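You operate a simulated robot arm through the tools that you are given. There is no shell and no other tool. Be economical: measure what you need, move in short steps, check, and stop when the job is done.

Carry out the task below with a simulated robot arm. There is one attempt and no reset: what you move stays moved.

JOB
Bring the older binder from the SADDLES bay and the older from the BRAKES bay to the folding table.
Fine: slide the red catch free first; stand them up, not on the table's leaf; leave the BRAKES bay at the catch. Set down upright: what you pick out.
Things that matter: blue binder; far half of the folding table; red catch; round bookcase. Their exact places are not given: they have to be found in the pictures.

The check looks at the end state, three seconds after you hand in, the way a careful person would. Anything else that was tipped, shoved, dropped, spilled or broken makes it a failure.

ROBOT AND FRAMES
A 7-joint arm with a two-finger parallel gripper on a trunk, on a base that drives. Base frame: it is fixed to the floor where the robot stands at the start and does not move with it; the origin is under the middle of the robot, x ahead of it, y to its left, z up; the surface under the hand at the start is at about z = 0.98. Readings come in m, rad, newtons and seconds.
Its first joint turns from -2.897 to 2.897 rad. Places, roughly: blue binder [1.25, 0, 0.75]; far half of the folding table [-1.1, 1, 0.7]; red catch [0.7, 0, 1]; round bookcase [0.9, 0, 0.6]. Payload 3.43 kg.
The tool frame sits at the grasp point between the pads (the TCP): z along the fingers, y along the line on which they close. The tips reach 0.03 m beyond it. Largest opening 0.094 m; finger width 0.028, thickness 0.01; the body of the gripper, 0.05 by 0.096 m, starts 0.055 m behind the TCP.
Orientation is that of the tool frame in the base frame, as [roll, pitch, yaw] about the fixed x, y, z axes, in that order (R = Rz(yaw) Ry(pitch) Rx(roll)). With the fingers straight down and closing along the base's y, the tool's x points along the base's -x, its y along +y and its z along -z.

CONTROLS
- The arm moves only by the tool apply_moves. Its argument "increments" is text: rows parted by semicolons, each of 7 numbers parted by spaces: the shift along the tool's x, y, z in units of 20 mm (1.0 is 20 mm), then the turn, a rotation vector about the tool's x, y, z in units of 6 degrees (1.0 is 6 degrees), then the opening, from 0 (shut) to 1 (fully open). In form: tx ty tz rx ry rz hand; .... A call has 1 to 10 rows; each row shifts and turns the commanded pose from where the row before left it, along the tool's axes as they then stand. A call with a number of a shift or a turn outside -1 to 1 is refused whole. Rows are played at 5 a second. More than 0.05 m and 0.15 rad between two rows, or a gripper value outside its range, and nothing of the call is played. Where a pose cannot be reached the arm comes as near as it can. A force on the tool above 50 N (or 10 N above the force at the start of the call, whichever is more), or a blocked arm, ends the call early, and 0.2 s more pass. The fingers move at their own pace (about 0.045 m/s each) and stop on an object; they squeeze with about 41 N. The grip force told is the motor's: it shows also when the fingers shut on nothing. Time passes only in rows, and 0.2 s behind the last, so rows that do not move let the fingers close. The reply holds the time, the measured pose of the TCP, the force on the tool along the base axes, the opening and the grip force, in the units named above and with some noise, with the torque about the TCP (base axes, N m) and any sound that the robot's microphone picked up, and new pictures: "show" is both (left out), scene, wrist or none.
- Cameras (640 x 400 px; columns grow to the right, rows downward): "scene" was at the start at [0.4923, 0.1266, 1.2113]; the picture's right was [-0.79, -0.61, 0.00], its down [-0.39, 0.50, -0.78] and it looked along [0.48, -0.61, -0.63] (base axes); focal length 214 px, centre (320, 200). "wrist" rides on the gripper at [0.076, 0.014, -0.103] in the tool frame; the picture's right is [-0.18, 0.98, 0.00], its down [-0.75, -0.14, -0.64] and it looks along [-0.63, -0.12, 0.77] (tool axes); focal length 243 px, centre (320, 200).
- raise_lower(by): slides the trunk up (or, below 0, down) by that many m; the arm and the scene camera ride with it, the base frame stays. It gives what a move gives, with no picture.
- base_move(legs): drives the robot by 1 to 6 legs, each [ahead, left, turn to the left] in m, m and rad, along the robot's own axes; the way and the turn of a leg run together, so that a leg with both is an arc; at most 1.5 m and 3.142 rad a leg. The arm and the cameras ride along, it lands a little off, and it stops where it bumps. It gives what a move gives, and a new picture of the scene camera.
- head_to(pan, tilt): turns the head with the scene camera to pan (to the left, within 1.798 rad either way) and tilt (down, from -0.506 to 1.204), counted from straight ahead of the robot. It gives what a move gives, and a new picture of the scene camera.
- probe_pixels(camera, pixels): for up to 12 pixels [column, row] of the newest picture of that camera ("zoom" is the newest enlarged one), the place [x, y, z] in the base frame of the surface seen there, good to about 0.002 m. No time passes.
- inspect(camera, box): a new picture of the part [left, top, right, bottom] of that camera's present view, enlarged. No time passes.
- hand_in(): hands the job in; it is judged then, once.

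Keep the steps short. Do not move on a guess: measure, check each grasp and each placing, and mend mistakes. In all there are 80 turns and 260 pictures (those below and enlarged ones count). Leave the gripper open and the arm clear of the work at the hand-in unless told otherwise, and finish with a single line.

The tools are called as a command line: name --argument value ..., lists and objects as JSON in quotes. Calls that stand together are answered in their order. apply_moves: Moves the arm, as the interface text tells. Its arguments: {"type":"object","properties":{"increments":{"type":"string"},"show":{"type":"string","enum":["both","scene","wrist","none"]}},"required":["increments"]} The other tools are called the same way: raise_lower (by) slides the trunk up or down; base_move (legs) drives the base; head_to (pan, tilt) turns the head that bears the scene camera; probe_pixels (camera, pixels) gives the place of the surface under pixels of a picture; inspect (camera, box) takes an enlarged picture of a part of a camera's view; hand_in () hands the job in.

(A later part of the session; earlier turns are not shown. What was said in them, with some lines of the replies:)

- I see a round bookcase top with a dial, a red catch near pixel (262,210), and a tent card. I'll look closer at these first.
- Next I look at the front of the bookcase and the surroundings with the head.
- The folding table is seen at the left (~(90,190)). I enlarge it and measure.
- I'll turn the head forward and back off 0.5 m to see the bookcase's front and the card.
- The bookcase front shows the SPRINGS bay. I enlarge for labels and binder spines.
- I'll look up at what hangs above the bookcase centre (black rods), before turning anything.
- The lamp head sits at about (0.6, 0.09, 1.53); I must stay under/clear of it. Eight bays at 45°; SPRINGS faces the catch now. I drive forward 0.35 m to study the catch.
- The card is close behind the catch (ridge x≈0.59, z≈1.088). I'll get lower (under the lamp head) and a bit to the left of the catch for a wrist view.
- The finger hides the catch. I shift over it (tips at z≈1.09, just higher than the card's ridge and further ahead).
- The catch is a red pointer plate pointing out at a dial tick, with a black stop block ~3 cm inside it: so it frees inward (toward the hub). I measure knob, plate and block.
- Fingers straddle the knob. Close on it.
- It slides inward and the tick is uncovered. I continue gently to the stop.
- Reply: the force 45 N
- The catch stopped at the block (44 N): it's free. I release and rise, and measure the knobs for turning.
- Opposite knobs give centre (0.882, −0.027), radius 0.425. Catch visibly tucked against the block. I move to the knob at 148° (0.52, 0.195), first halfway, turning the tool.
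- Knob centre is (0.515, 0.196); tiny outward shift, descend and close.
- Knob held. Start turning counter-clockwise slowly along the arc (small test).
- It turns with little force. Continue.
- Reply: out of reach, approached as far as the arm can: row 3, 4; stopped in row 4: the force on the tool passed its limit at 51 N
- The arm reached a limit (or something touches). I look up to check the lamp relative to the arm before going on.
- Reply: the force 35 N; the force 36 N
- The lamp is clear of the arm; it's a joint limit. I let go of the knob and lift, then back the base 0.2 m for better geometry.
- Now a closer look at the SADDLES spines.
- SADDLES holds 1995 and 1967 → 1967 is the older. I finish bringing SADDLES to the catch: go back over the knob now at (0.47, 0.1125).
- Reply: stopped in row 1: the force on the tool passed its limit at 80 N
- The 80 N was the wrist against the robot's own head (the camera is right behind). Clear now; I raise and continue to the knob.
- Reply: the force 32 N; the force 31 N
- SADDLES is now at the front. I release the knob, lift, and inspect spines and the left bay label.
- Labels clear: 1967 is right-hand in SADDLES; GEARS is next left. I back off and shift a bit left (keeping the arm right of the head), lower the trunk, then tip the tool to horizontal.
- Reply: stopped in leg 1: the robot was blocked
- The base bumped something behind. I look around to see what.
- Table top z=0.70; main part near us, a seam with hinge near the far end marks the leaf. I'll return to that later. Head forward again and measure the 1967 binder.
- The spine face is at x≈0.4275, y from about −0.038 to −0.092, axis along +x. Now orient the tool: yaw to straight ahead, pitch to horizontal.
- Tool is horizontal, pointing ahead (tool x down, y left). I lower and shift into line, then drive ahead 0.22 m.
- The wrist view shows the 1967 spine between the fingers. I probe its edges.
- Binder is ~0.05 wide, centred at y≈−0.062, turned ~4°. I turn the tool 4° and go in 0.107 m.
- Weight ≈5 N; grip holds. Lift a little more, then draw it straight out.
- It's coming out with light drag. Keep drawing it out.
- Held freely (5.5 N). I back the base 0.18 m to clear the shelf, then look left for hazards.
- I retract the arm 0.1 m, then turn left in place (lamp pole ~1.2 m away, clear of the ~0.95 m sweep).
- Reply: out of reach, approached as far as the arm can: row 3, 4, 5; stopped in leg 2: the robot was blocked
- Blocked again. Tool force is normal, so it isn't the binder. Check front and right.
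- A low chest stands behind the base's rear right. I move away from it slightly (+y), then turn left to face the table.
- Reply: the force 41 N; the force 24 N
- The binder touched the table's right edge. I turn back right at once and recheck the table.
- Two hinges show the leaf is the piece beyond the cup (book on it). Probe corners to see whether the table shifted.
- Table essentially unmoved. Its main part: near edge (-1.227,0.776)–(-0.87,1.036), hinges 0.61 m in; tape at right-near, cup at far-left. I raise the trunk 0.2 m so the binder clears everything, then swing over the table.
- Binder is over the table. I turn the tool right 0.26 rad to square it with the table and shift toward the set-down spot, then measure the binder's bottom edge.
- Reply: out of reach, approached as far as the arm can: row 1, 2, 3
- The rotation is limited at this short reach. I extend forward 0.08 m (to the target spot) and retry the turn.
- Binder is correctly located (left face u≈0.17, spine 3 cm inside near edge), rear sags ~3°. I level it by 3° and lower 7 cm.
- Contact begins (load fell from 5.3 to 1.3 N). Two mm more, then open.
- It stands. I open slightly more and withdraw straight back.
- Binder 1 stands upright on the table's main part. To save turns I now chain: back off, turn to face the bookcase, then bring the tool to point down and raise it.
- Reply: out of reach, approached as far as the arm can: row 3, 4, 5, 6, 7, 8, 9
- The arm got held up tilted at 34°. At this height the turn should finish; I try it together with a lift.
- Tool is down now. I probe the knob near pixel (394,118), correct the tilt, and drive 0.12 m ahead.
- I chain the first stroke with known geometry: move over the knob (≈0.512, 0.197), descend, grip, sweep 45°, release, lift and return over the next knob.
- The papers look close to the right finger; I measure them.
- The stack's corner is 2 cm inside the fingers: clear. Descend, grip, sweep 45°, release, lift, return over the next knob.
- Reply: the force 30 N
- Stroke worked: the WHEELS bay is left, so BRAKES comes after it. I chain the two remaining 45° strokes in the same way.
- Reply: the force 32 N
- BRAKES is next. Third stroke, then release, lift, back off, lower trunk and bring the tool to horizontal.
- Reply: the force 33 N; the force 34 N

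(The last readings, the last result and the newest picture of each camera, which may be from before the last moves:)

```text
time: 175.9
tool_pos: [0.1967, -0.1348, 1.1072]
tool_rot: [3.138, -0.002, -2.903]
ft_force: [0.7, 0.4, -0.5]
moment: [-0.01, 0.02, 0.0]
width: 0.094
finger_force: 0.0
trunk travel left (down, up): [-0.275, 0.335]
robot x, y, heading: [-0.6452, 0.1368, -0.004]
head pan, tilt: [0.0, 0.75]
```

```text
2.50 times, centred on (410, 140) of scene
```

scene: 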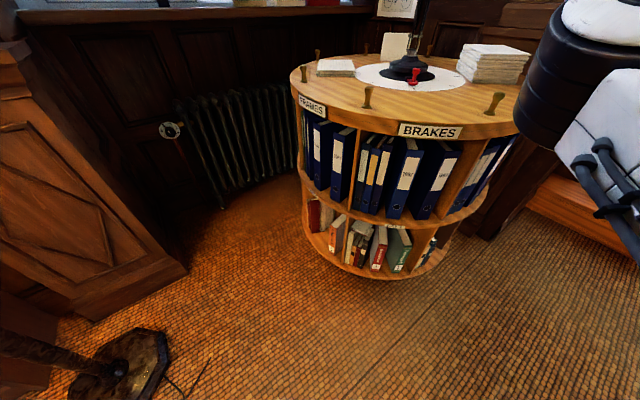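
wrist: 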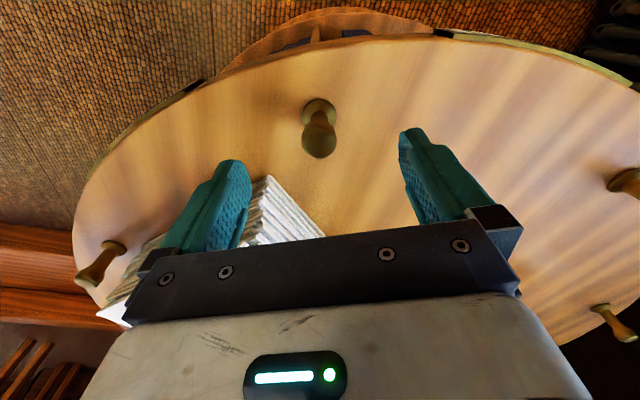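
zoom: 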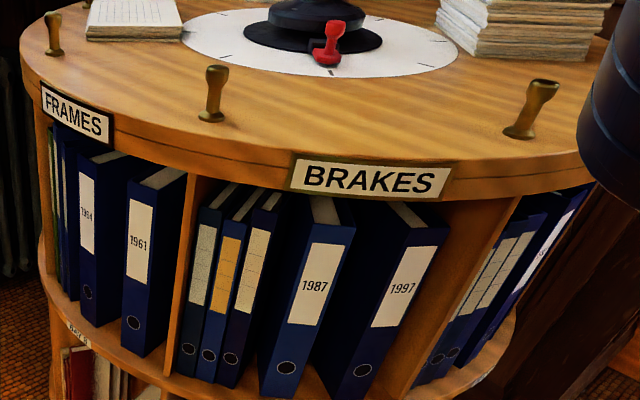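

BRAKES is at the catch (tick aligned). It holds 1987 and 1997 → 1987 is the older. I probe it and bring the tool to horizontal.

probe_pixels --camera "zoom" --pixels '[[302, 240], [348, 240], [285, 300], [322, 320], [264, 380], [296, 390], [270, 290], [385, 240], [378, 215], [362, 330], [330, 365], [430, 250]]'

raise_lower --by -0.2

apply_moves --increments "0 0 0 0 -1 0 0.8;0 0 0 0 -1 0 0.8;0 0 0 0 -1 0 0.8;0 0 0 0 -1 0 0.8;0 0 0 0 -1 0 0.8;0 0 0 0 -1 0 0.8;0 0 0 0 -1 0 0.8;0 0 0 0 -1 0 0.8;0 0 0 0.85 0 0.76 0.8;0 0 0 0.85 0 0.76 0.8" --show "none"

apply_moves --increments "0 0 0 0 -1 0 0.8;0 0 0 0 -1 0 0.8;0 0 0 0 -1 0 0.8;0 0 0 0 -1 0 0.8;0 0 0 0 -1 0 0.8;0 0 0 0 -1 0 0.8;0 0 0 0 -1 0 0.8" --show "scene"

inspect --camera "scene" --box '[300, 20, 560, 210]'

```text
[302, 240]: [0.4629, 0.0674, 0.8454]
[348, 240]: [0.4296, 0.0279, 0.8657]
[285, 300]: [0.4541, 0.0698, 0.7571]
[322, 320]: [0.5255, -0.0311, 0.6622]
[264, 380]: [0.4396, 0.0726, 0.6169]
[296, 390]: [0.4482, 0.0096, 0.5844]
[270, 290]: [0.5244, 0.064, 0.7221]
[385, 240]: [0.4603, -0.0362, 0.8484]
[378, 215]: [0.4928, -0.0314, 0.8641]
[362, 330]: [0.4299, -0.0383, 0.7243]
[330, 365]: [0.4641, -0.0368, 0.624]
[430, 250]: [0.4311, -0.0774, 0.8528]
```

```text
time: 178.1
tool_pos: [0.1965, -0.1337, 0.9059]
tool_rot: [3.141, -0.002, -2.902]
ft_force: [-0.3, 0.8, 0.9]
moment: [0.01, 0.0, 0.04]
width: 0.094
finger_force: 0.0
trunk travel left (down, up): [-0.075, 0.535]
robot x, y, heading: [-0.6511, 0.1345, -0.0]
head pan, tilt: [0.0, 0.75]
```

```text
time: 180.3
tool_pos: [0.196, -0.1331, 0.9073]
tool_rot: [3.14, 0.837, 3.138]
ft_force: [-0.2, -2.0, 0.3]
moment: [-0.01, 0.0, 0.02]
width: 0.075
finger_force: 0.0
trunk travel left (down, up): [-0.075, 0.535]
robot x, y, heading: [-0.648, 0.1366, 0.001]
head pan, tilt: [0.0, 0.75]
```

```text
time: 181.9
tool_pos: [0.1966, -0.1341, 0.905]
tool_rot: [0.179, 1.571, 0.181]
ft_force: [0.1, 0.1, 0.0]
moment: [-0.03, 0.04, -0.01]
width: 0.0751
finger_force: 0.0
trunk travel left (down, up): [-0.075, 0.535]
robot x, y, heading: [-0.646, 0.1358, -0.002]
head pan, tilt: [0.0, 0.75]
```

scene: 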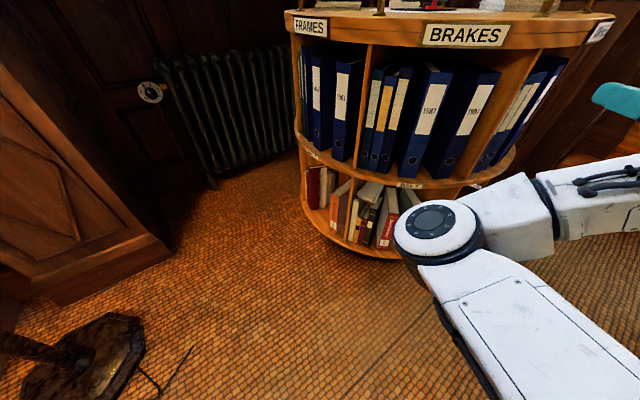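

```text
2.11 times, centred on (430, 115) of scene
```

zoom: 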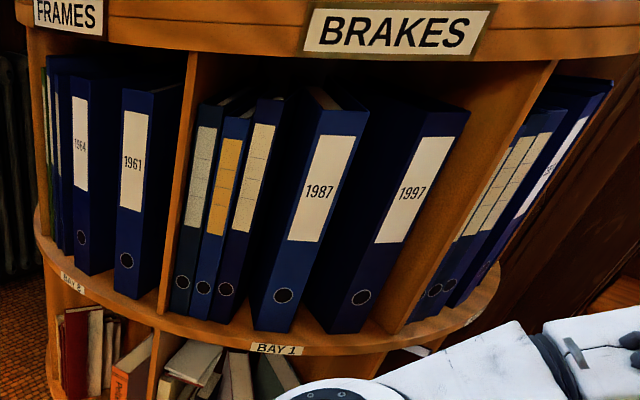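

1987 spine spans y≈0.027–0.075 at x≈0.43, axis turned ~−6°. I line up the tool, drive 0.15 m ahead and look through the wrist camera.

probe_pixels --camera "zoom" --pixels '[[268, 150], [258, 200], [245, 260], [280, 200], [292, 190], [262, 300]]'

apply_moves --increments "0.835 0.97 0 0 0 0 0.745;0.835 0.97 0 0 0 0 0.745;0.835 0.97 0 0 0 0 0.745;0.835 0.97 0 0 0 0 0.745;0.835 0.97 0 0 0 0 0.745;0.835 0.97 0 0 0 0 0.745;0.835 0.97 0 0 0 0 0.745;0.835 0.97 0 0 0 0 0.745;0.835 0.97 0 0 0 0 0.745;0.835 0.97 0 0.95 0 0 0.745" --show "none"

base_move --legs '[[0.15, 0, 0]]'

apply_moves --increments "0 0 0 0 0 0 0.745" --show "wrist"

probe_pixels --camera "wrist" --pixels '[[285, 90], [300, 90], [315, 90], [330, 90], [345, 90], [360, 90], [375, 90], [390, 90], [405, 90], [420, 90], [270, 90], [255, 90]]'

```text
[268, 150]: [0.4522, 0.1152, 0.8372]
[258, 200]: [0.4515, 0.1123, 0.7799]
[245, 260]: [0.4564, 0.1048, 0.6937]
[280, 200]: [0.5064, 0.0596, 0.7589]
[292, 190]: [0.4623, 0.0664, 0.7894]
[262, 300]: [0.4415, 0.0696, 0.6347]
```

```text
time: 184.1
tool_pos: [0.1958, 0.0614, 0.7396]
tool_rot: [-3.091, 1.569, 3.092]
ft_force: [-0.6, 0.0, 0.9]
moment: [0.0, 0.0, 0.0]
width: 0.0701
finger_force: 0.0
trunk travel left (down, up): [-0.075, 0.535]
robot x, y, heading: [-0.6458, 0.1394, 0.001]
head pan, tilt: [0.0, 0.75]
```

```text
time: 185.4
tool_pos: [0.3479, 0.0575, 0.7405]
tool_rot: [-3.115, 1.569, 3.066]
ft_force: [-0.8, -0.2, 0.1]
moment: [0.01, -0.01, 0.0]
width: 0.0699
finger_force: 0.1
trunk travel left (down, up): [-0.075, 0.535]
robot x, y, heading: [-0.4972, 0.1356, -0.005]
head pan, tilt: [0.0, 0.75]
```

scene: 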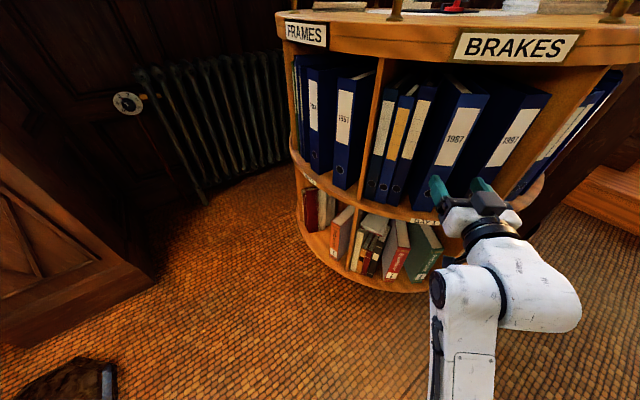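

```text
time: 185.8
tool_pos: [0.3489, 0.0558, 0.7411]
tool_rot: [-3.045, 1.569, 3.133]
ft_force: [-0.2, -0.3, -0.1]
moment: [0.0, 0.01, 0.0]
width: 0.0702
finger_force: 0.0
trunk travel left (down, up): [-0.075, 0.535]
robot x, y, heading: [-0.4974, 0.1367, -0.009]
head pan, tilt: [0.0, 0.75]
```

wrist: 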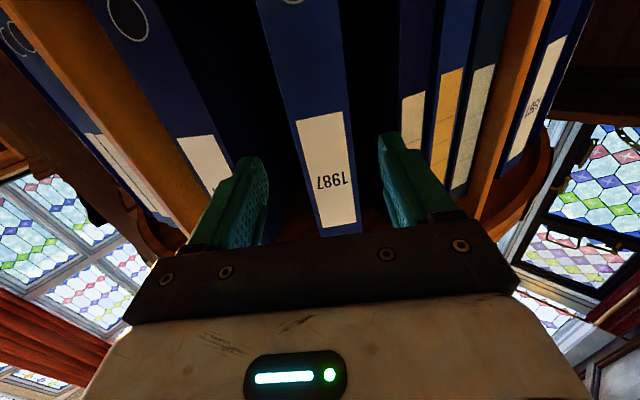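

```text
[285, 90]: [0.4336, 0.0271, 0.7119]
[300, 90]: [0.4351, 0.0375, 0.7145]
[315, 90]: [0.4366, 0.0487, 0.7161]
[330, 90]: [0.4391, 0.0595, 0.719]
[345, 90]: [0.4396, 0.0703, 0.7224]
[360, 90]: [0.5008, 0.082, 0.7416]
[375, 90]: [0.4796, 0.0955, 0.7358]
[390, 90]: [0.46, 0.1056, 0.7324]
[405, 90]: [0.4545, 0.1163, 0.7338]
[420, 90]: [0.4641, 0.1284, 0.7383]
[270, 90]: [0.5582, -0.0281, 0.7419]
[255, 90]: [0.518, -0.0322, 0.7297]
```

Spine centre (0.4365, 0.0495), fingers straddle it. Chain: small correction, go in, close, lift 2 cm, draw out, then back off.

apply_moves --increments "0 0.3 0.7 0.25 0 0 0.64;0 0 1 0 0 0 0.64;0 0 1 0 0 0 0.64;0 0 1 0 0 0 0.64;0 0 1 0 0 0 0.64;0 0 1 0 0 0 0.64" --show "wrist"

apply_moves --increments "0 0 0 0 0 0 0;0 0 0 0 0 0 0;0 0 0 0 0 0 0;0 0 0 0 0 0 0;-0.4 0 0 0 0 0 0;-0.4 0 0 0 0 0 0;-0.3 0 0 0 0 0 0" --show "none"

apply_moves --increments "0 0 -0.6 0 0 0 0;0 0 -0.9 0 0 0 0;0 0 -0.9 0 0 0 0;0 0 -0.9 0 0 0 0;0 0 -0.9 0 0 0 0;0 0 -0.9 0 0 0 0;0 0 -0.9 0 0 0 0;0 0 -0.9 0 0 0 0" --show "scene"

```text
time: 187.2
tool_pos: [0.4621, 0.0469, 0.7388]
tool_rot: [-2.881, 1.569, -3.011]
ft_force: [-2.1, -0.5, -1.2]
moment: [0.01, -0.07, 0.08]
width: 0.0595
finger_force: 0.2
trunk travel left (down, up): [-0.075, 0.535]
robot x, y, heading: [-0.4931, 0.1367, -0.003]
head pan, tilt: [0.0, 0.75]
```

wrist: 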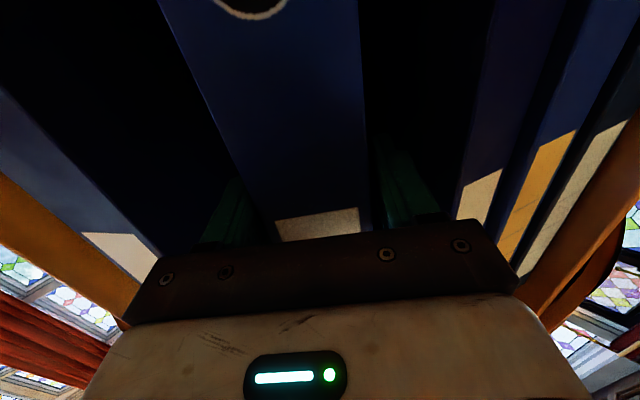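

```text
time: 188.8
tool_pos: [0.4624, 0.048, 0.7604]
tool_rot: [-3.084, 1.568, 3.073]
ft_force: [-0.8, -0.7, -5.9]
moment: [0.13, 0.41, -0.03]
width: 0.0545
finger_force: 41.0
trunk travel left (down, up): [-0.075, 0.535]
robot x, y, heading: [-0.4937, 0.1333, -0.006]
head pan, tilt: [0.0, 0.75]
```

```text
time: 190.6
tool_pos: [0.3252, 0.068, 0.7603]
tool_rot: [-3.01, 1.567, -3.137]
ft_force: [-0.5, 0.3, -5.0]
moment: [0.05, 0.42, -0.02]
width: 0.0541
finger_force: 41.1
trunk travel left (down, up): [-0.075, 0.535]
robot x, y, heading: [-0.4912, 0.1303, -0.006]
head pan, tilt: [0.0, 0.75]
```

scene: 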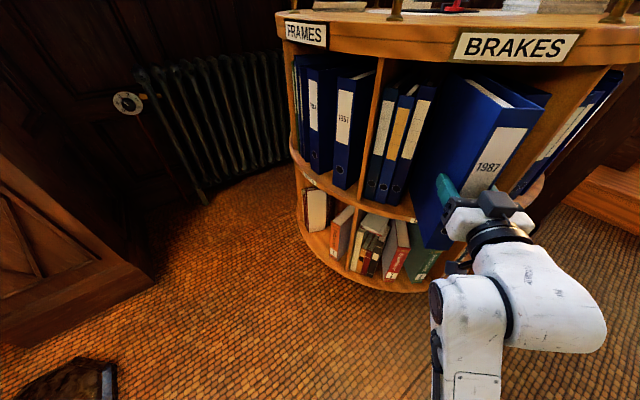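

Held (5 N, 54 mm). Now chain: back off, retract slightly, shift off the desk, turn low past the lamp to 1.65 rad, raise 0.5 m (to pass above the first binder), and turn on to 2.32 rad.

base_move --legs '[[-0.175, 0, 0]]'

apply_moves --increments "0 0 -0.9 0 0 0 0;0 0 -0.9 0 0 0 0" --show "none"

base_move --legs '[[0.04, 0.115, 0], [0, 0, 1.65]]'

raise_lower --by 0.5

base_move --legs '[[0, 0, 0.675]]'

```text
time: 192.1
tool_pos: [0.1506, 0.0691, 0.7616]
tool_rot: [0.057, 1.571, -0.071]
ft_force: [0.2, 0.1, -6.1]
moment: [0.07, 0.41, 0.0]
width: 0.0545
finger_force: 40.9
trunk travel left (down, up): [-0.075, 0.535]
robot x, y, heading: [-0.6679, 0.1335, -0.007]
head pan, tilt: [0.0, 0.75]
```

scene: 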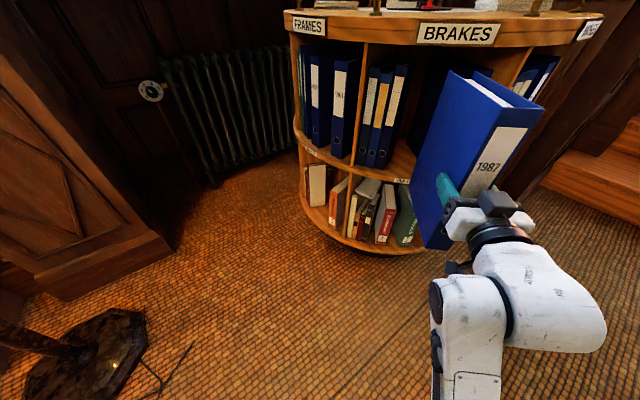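

```text
time: 192.7
tool_pos: [0.1144, 0.0749, 0.7622]
tool_rot: [-3.034, 1.568, 3.119]
ft_force: [1.0, 0.5, -5.1]
moment: [0.02, 0.4, 0.01]
width: 0.0543
finger_force: 40.9
trunk travel left (down, up): [-0.075, 0.535]
robot x, y, heading: [-0.6733, 0.1335, -0.007]
head pan, tilt: [0.0, 0.75]
```

```text
time: 198.0
tool_pos: [-0.6252, 1.0373, 0.7615]
tool_rot: [-3.068, 1.57, -1.551]
ft_force: [0.8, -0.5, -5.9]
moment: [-0.41, 0.03, 0.0]
width: 0.0543
finger_force: 41.2
trunk travel left (down, up): [-0.075, 0.535]
robot x, y, heading: [-0.6266, 0.2545, 1.641]
head pan, tilt: [0.0, 0.75]
```

scene: 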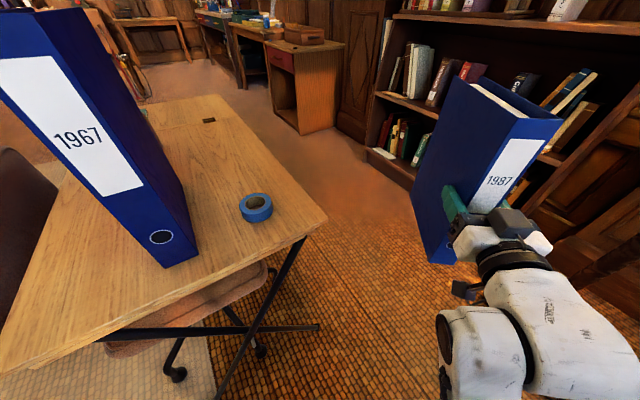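

```text
refused: 0.5 is not a number from -0.4 to 0.4
```

```text
time: 199.4
tool_pos: [-0.8432, 1.0039, 0.7678]
tool_rot: [-1.184, 1.545, 0.587]
ft_force: [5.6, 1.0, -3.0]
moment: [-0.23, -0.39, -0.25]
width: 0.0607
finger_force: 41.0
trunk travel left (down, up): [-0.075, 0.535]
robot x, y, heading: [-0.6253, 0.2552, 1.952]
head pan, tilt: [0.0, 0.75]
stopped in leg 1: the force on the tool passed its limit at 66 N (the readings are from after the stop); the commanded pose is now the measured one
```

scene: 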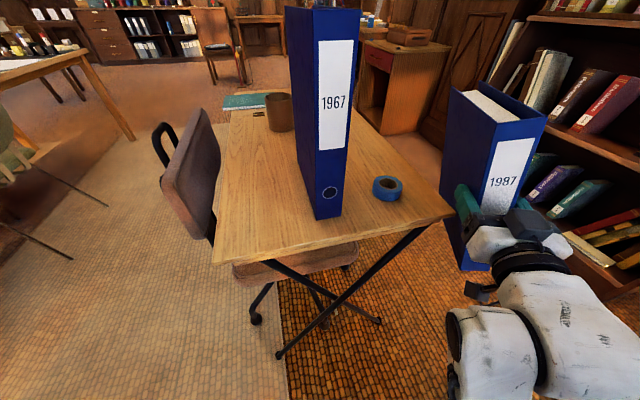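

The raise was refused (limit 0.4) and the binder touched the table edge; stopped. I turn back 0.25 rad, raise 0.4 + 0.12, then swing over.

base_move --legs '[[0, 0, -0.25]]'

probe_pixels --camera "scene" --pixels '[[320, 200], [330, 220], [300, 225], [250, 210], [260, 200]]'

raise_lower --by 0.4

raise_lower --by 0.13

base_move --legs '[[0, 0, 0.62]]'

head_to --pan -0.2 --tilt 0.9

apply_moves --increments "0 0 0 0 0 0 0" --show "both"

```text
time: 200.7
tool_pos: [-0.6496, 1.0335, 0.7676]
tool_rot: [-1.11, 1.546, 0.408]
ft_force: [-0.5, 0.6, -4.6]
moment: [-0.45, 0.02, 0.02]
width: 0.054
finger_force: 41.3
trunk travel left (down, up): [-0.075, 0.535]
robot x, y, heading: [-0.6261, 0.2515, 1.701]
head pan, tilt: [0.0, 0.75]
```

scene: 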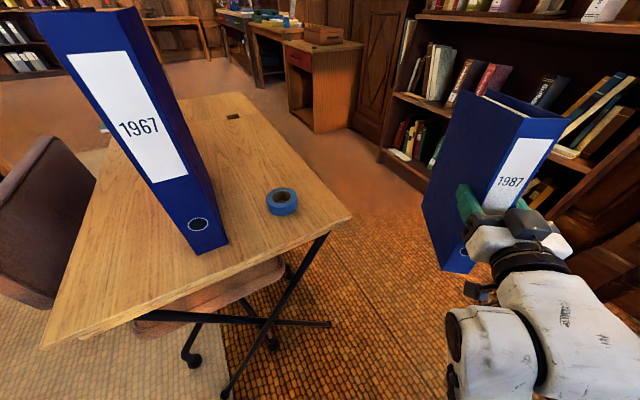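

```text
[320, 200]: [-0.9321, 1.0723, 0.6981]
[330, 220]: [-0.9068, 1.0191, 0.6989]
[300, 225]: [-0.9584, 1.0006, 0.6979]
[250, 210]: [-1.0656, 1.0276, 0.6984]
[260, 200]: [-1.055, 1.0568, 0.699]
```

```text
time: 204.5
tool_pos: [-0.6502, 1.0335, 1.1662]
tool_rot: [-1.122, 1.542, 0.396]
ft_force: [-0.1, -0.3, -5.9]
moment: [-0.44, 0.03, 0.02]
width: 0.0543
finger_force: 41.0
trunk travel left (down, up): [-0.475, 0.135]
robot x, y, heading: [-0.6263, 0.2517, 1.698]
head pan, tilt: [0.0, 0.75]
```

```text
time: 206.1
tool_pos: [-0.6489, 1.034, 1.2973]
tool_rot: [-1.127, 1.545, 0.392]
ft_force: [0.1, 0.9, -5.1]
moment: [-0.43, 0.02, -0.01]
width: 0.0539
finger_force: 40.8
trunk travel left (down, up): [-0.605, 0.005]
robot x, y, heading: [-0.6284, 0.2561, 1.697]
head pan, tilt: [0.0, 0.75]
```

```text
time: 208.2
tool_pos: [-1.1044, 0.8711, 1.2987]
tool_rot: [-1.122, 1.546, 1.025]
ft_force: [-0.4, 0.7, -5.5]
moment: [-0.4, -0.24, 0.01]
width: 0.0541
finger_force: 41.1
trunk travel left (down, up): [-0.605, 0.005]
robot x, y, heading: [-0.629, 0.2557, 2.326]
head pan, tilt: [0.0, 0.75]
```

scene: 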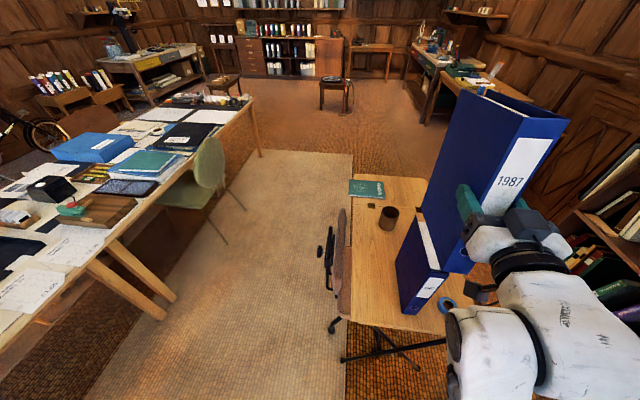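

```text
time: 209.0
tool_pos: [-1.1041, 0.8716, 1.2969]
tool_rot: [-1.147, 1.545, 1.001]
ft_force: [1.2, 0.2, -5.5]
moment: [-0.37, -0.25, 0.02]
width: 0.0543
finger_force: 41.1
trunk travel left (down, up): [-0.605, 0.005]
robot x, y, heading: [-0.6277, 0.2528, 2.32]
head pan, tilt: [-0.201, 0.901]
```

scene: 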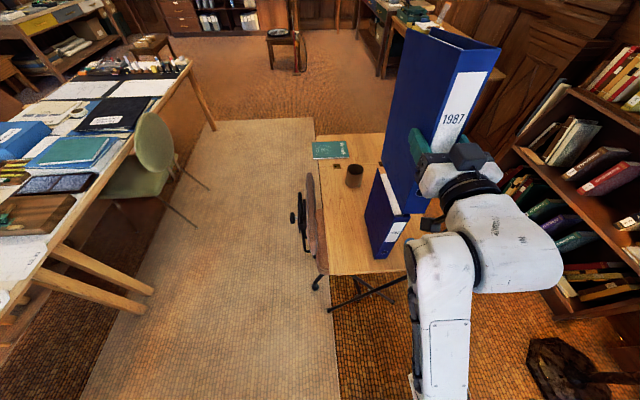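

```text
time: 209.4
tool_pos: [-1.1051, 0.8712, 1.2972]
tool_rot: [-1.131, 1.544, 1.018]
ft_force: [-1.2, -1.0, -5.3]
moment: [-0.36, -0.22, 0.0]
width: 0.0543
finger_force: 41.6
trunk travel left (down, up): [-0.605, 0.005]
robot x, y, heading: [-0.6234, 0.2534, 2.328]
head pan, tilt: [-0.201, 0.901]
```

scene: 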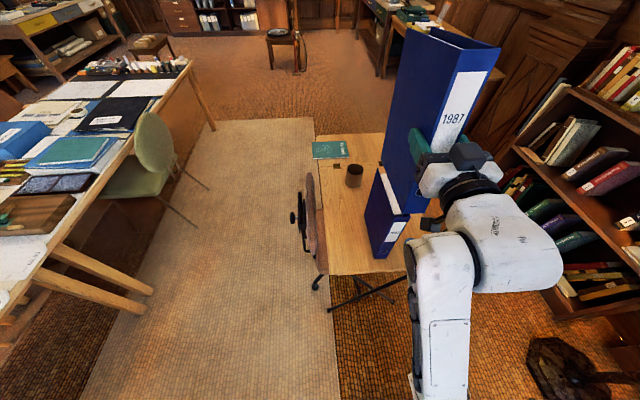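
wrist: 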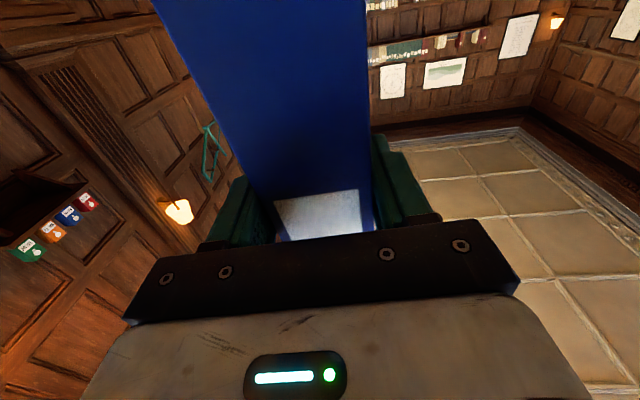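

Binder 2 is above the table, higher than binder 1. I probe table corner, binder 1 and held binder, then shift left to its slot.

probe_pixels --camera "scene" --pixels '[[333, 272], [374, 254], [367, 212], [379, 172], [385, 222], [408, 220], [388, 150], [412, 30], [452, 75], [497, 50], [425, 130], [354, 172]]'

apply_moves --increments "0 0.82 0.466 -0.1 0 0 0;0 0.82 0.466 -0.1 0 0 0;0 0.82 0.466 -0.1 0 0 0;0 0.82 0.466 -0.1 0 0 0;0 0.82 0.466 -0.1 0 0 0;0 0 0 0 0 0 0" --show "scene"

inspect --camera "scene" --box '[300, 20, 520, 290]'

```text
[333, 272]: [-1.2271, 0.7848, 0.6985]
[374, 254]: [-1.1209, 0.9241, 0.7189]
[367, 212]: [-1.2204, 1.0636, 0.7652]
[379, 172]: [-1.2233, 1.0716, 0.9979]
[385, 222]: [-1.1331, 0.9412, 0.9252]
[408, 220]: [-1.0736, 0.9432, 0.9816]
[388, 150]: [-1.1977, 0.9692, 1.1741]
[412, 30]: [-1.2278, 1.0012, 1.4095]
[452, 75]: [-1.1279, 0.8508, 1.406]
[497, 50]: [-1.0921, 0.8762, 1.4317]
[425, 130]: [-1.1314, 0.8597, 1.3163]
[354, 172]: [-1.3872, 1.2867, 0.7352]
```

```text
time: 210.8
tool_pos: [-1.1984, 0.864, 1.2954]
tool_rot: [-1.181, 1.545, 1.021]
ft_force: [-0.9, -0.4, -5.1]
moment: [-0.37, -0.27, -0.01]
width: 0.0543
finger_force: 40.5
trunk travel left (down, up): [-0.605, 0.005]
robot x, y, heading: [-0.6273, 0.2535, 2.329]
head pan, tilt: [-0.201, 0.901]
```

scene: 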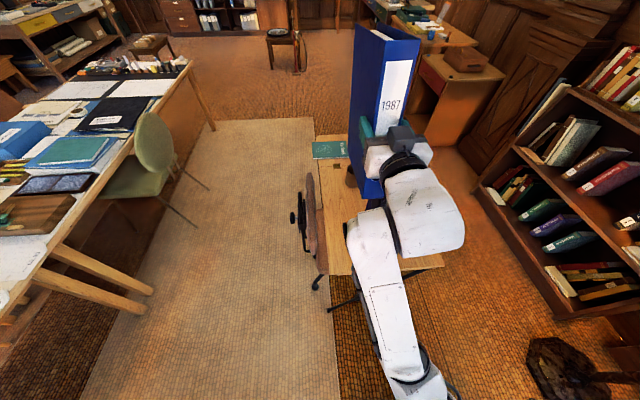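

```text
1.48 times, centred on (410, 155) of scene
5 turns are left
```

zoom: 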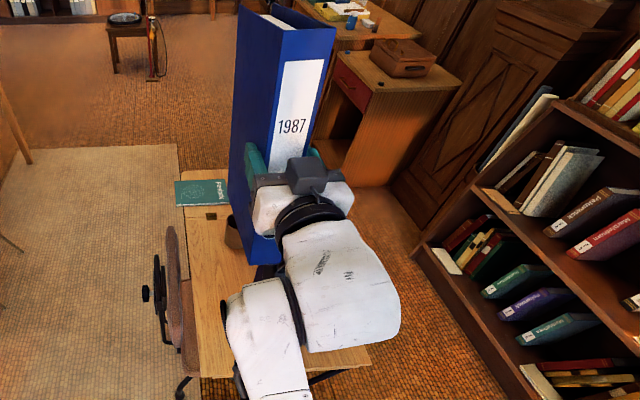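

Alignment with the table is good (corner unmoved). Lower the trunk 0.385 m so the binder is just above the table, then look.

raise_lower --by -0.385

head_to --pan 0.0 --tilt 0.75

inspect --camera "scene" --box '[340, 60, 580, 300]'

probe_pixels --camera "zoom" --pixels '[[200, 150], [200, 180], [200, 210], [200, 240], [200, 260], [200, 280], [240, 200], [240, 240], [240, 270], [240, 300], [280, 280], [280, 320]]'

```text
time: 214.5
tool_pos: [-1.1989, 0.8647, 0.9109]
tool_rot: [-1.185, 1.544, 1.016]
ft_force: [0.2, -0.3, -5.4]
moment: [-0.36, -0.24, -0.01]
width: 0.0542
finger_force: 40.5
trunk travel left (down, up): [-0.22, 0.39]
robot x, y, heading: [-0.6258, 0.257, 2.326]
head pan, tilt: [-0.201, 0.901]
```

```text
time: 215.2
tool_pos: [-1.1979, 0.864, 0.9113]
tool_rot: [-1.189, 1.544, 1.013]
ft_force: [0.2, 0.0, -5.8]
moment: [-0.36, -0.25, -0.03]
width: 0.0543
finger_force: 41.0
trunk travel left (down, up): [-0.22, 0.39]
robot x, y, heading: [-0.6278, 0.2536, 2.324]
head pan, tilt: [0.0, 0.75]
```

scene: 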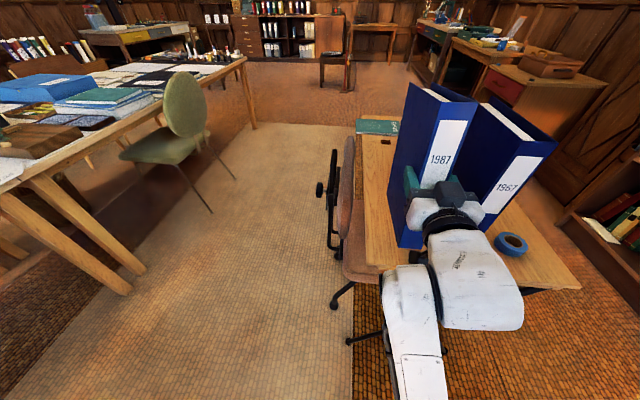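

```text
1.67 times, centred on (460, 180) of scene
```

zoom: 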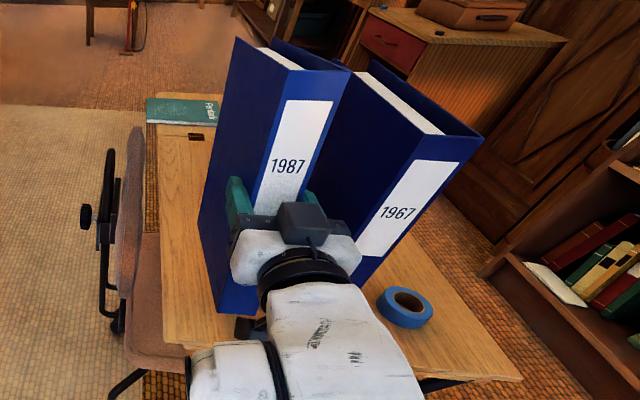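

```text
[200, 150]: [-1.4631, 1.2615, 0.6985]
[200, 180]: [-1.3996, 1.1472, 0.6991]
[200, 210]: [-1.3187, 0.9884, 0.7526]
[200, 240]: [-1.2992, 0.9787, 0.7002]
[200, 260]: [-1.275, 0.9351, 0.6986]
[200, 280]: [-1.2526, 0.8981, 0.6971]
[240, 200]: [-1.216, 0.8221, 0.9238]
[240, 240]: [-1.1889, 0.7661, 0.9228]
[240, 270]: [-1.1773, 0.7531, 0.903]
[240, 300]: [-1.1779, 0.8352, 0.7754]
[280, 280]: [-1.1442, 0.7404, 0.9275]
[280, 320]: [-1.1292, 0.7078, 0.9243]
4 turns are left
```

Clearances look right; bottom is ~3.5 cm above the table. Lower 2.6 cm and measure the remaining gap.

apply_moves --increments "0.4 0 0 0 0 0 0;0.5 0 0 0 0 0 0;0.4 0 0 0 0 0 0;0.1 0 0 0 0 0 0;0.1 0 0 0 0 0 0" --show "none"

inspect --camera "scene" --box '[380, 120, 480, 270]'

probe_pixels --camera "zoom" --pixels '[[225, 330], [225, 340], [225, 350], [225, 360], [235, 330], [235, 340], [235, 350], [235, 360], [190, 200], [190, 220], [185, 180], [200, 260]]'

```text
time: 216.4
tool_pos: [-1.1968, 0.8643, 0.882]
tool_rot: [-1.059, 1.544, 1.139]
ft_force: [1.9, -3.7, 9.3]
moment: [0.89, 1.02, 0.06]
width: 0.0539
finger_force: 41.2
trunk travel left (down, up): [-0.22, 0.39]
robot x, y, heading: [-0.6234, 0.2505, 2.322]
head pan, tilt: [0.0, 0.75]
```

```text
2.67 times, centred on (430, 195) of scene
```

zoom: 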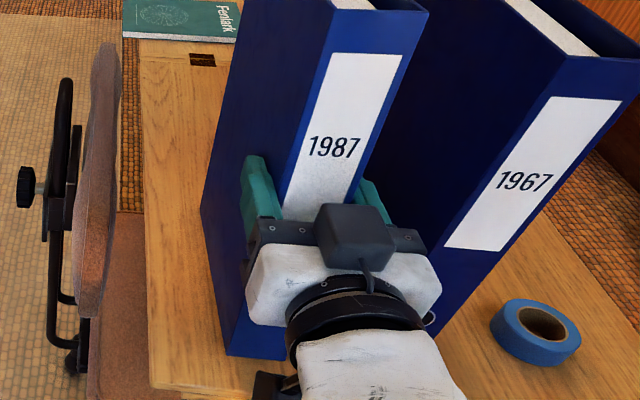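

```text
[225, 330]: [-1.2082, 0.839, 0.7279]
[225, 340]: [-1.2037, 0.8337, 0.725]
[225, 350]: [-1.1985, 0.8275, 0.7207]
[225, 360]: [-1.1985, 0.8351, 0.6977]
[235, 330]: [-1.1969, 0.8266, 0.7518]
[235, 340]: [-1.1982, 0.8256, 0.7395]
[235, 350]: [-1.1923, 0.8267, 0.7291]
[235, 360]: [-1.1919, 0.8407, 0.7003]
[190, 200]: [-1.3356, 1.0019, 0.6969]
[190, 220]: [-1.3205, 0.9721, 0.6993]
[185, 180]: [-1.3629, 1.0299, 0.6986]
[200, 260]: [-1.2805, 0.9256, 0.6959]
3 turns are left
```

The rear edge touches first (front ~1.8 cm up: ~5° tilt). I pitch the tool up to level it, settle the last 1.5 cm in 2–3 mm steps, open, and withdraw straight.

apply_moves --increments "0 0 0 0 -0.45 0 0;0 0 0 0 -0.45 0 0;0.15 0 0 0 0 0 0;0.15 0 0 0 0 0 0;0.15 0 0 0 0 0 0;0.15 0 0 0 0 0 0;0.1 0 0 0 0 0 0" --show "none"

apply_moves --increments "0.05 0 0 0 0 0 0;0 0 0 0 0 0 0.62;0 0 0 0 0 0 0.66;0 0 0 0 0 0 0.7;0 0 0 0 0 0 0.7;0 0 0 0 0 0 0.7" --show "scene"

apply_moves --increments "0 0 -0.4 0 0 0 0.7;0 0 -0.7 0 0 0 0.7;0 0 -0.7 0 0 0 0.7;0 0 -0.7 0 0 0 0.7;0 0 -0.7 0 0 0 0.7;0 0 -0.7 0 0 0 0.7;0 0 0 0 0 0 0.7" --show "scene"

inspect --camera "scene" --box '[340, 60, 600, 300]'

```text
time: 218.0
tool_pos: [-1.199, 0.8652, 0.8671]
tool_rot: [-0.232, 1.465, 1.967]
ft_force: [0.4, -0.4, -5.5]
moment: [-0.37, -0.26, -0.01]
width: 0.0542
finger_force: 41.3
trunk travel left (down, up): [-0.22, 0.39]
robot x, y, heading: [-0.6268, 0.2531, 2.325]
head pan, tilt: [0.0, 0.75]
```

```text
time: 219.4
tool_pos: [-1.197, 0.8655, 0.866]
tool_rot: [-0.23, 1.464, 1.972]
ft_force: [-0.1, 1.3, -0.3]
moment: [-0.01, -0.02, 0.01]
width: 0.0657
finger_force: 0.1
trunk travel left (down, up): [-0.22, 0.39]
robot x, y, heading: [-0.6223, 0.255, 2.329]
head pan, tilt: [0.0, 0.75]
```

scene: 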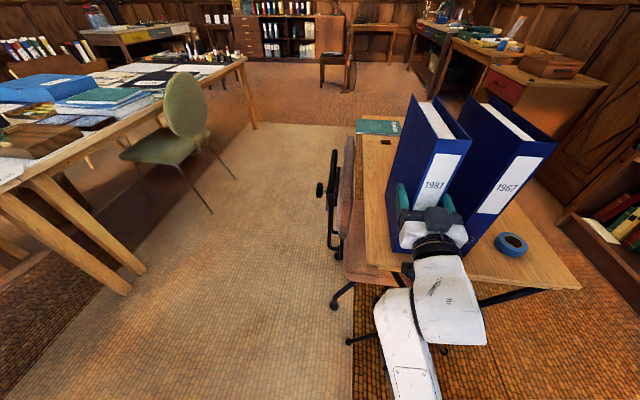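

```text
time: 221.0
tool_pos: [-1.1519, 0.8035, 0.8581]
tool_rot: [-0.228, 1.464, 1.974]
ft_force: [0.0, -0.2, -0.5]
moment: [0.01, 0.01, 0.0]
width: 0.0657
finger_force: 0.0
trunk travel left (down, up): [-0.22, 0.39]
robot x, y, heading: [-0.6254, 0.2542, 2.327]
head pan, tilt: [0.0, 0.75]
```

scene: 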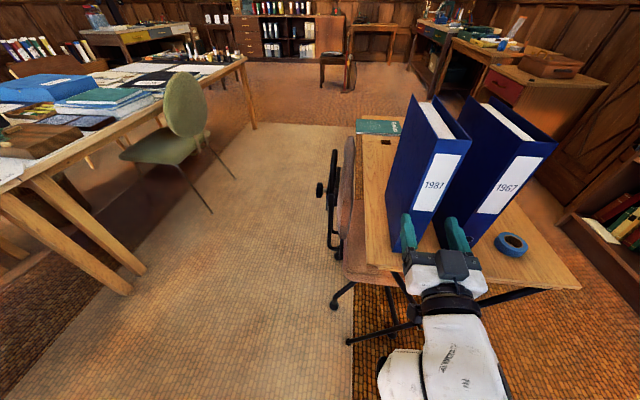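

```text
1.67 times, centred on (470, 180) of scene
2 turns are left
```

zoom: 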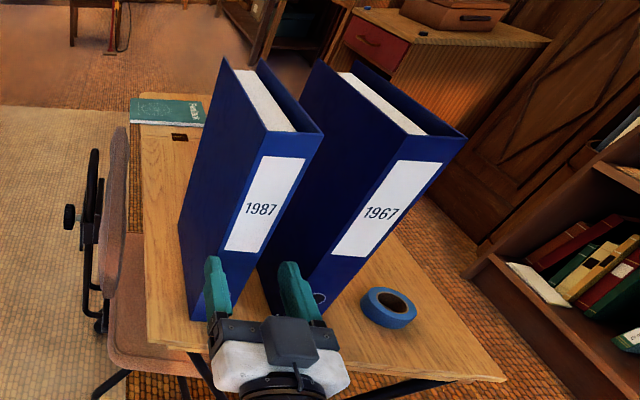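

Both binders stand upright, the gripper is out. I back the robot away, open the gripper and verify.

base_move --legs '[[-0.15, 0, 0]]'

apply_moves --increments "0 0 0 0 0 0 1;0 0 0 0 0 0 1;0 0 0 0 0 0 1" --show "scene"

```text
time: 222.4
tool_pos: [-1.0491, 0.6941, 0.86]
tool_rot: [-0.228, 1.463, 1.972]
ft_force: [0.4, -0.4, -0.3]
moment: [-0.02, -0.01, 0.02]
width: 0.0659
finger_force: 0.0
trunk travel left (down, up): [-0.22, 0.39]
robot x, y, heading: [-0.5243, 0.1477, 2.325]
head pan, tilt: [0.0, 0.75]
```

scene: 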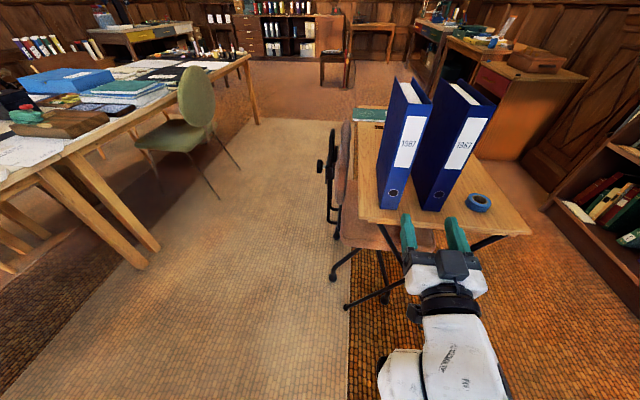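

```text
time: 223.2
tool_pos: [-1.0492, 0.6958, 0.8578]
tool_rot: [-0.228, 1.461, 1.974]
ft_force: [0.2, 0.6, 0.3]
moment: [-0.01, 0.01, 0.01]
width: 0.0941
finger_force: 0.1
trunk travel left (down, up): [-0.22, 0.39]
robot x, y, heading: [-0.5207, 0.1451, 2.333]
head pan, tilt: [0.0, 0.75]
1 turns are left
```

scene: 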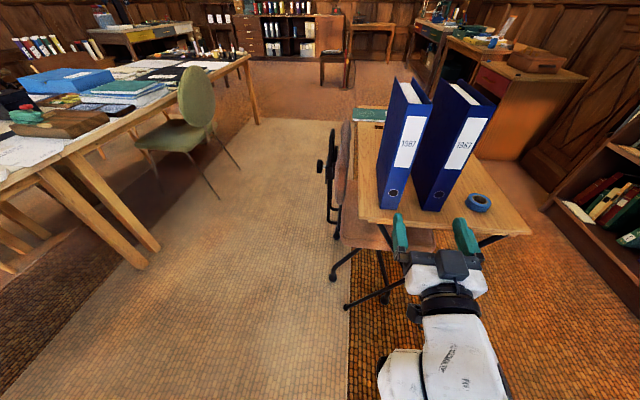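

Both binders stand upright on the table's main part, the gripper is open and clear, and BRAKES is at the catch. I hand in.

hand_in

```text
The job is handed in.
```

The 1967 SADDLES binder and the 1987 BRAKES binder stand upright on the folding table, off the leaf, with the red catch slid free and the BRAKES bay left at the catch; each binder knocked the table's edge once on the way, with no visible shift of the table.
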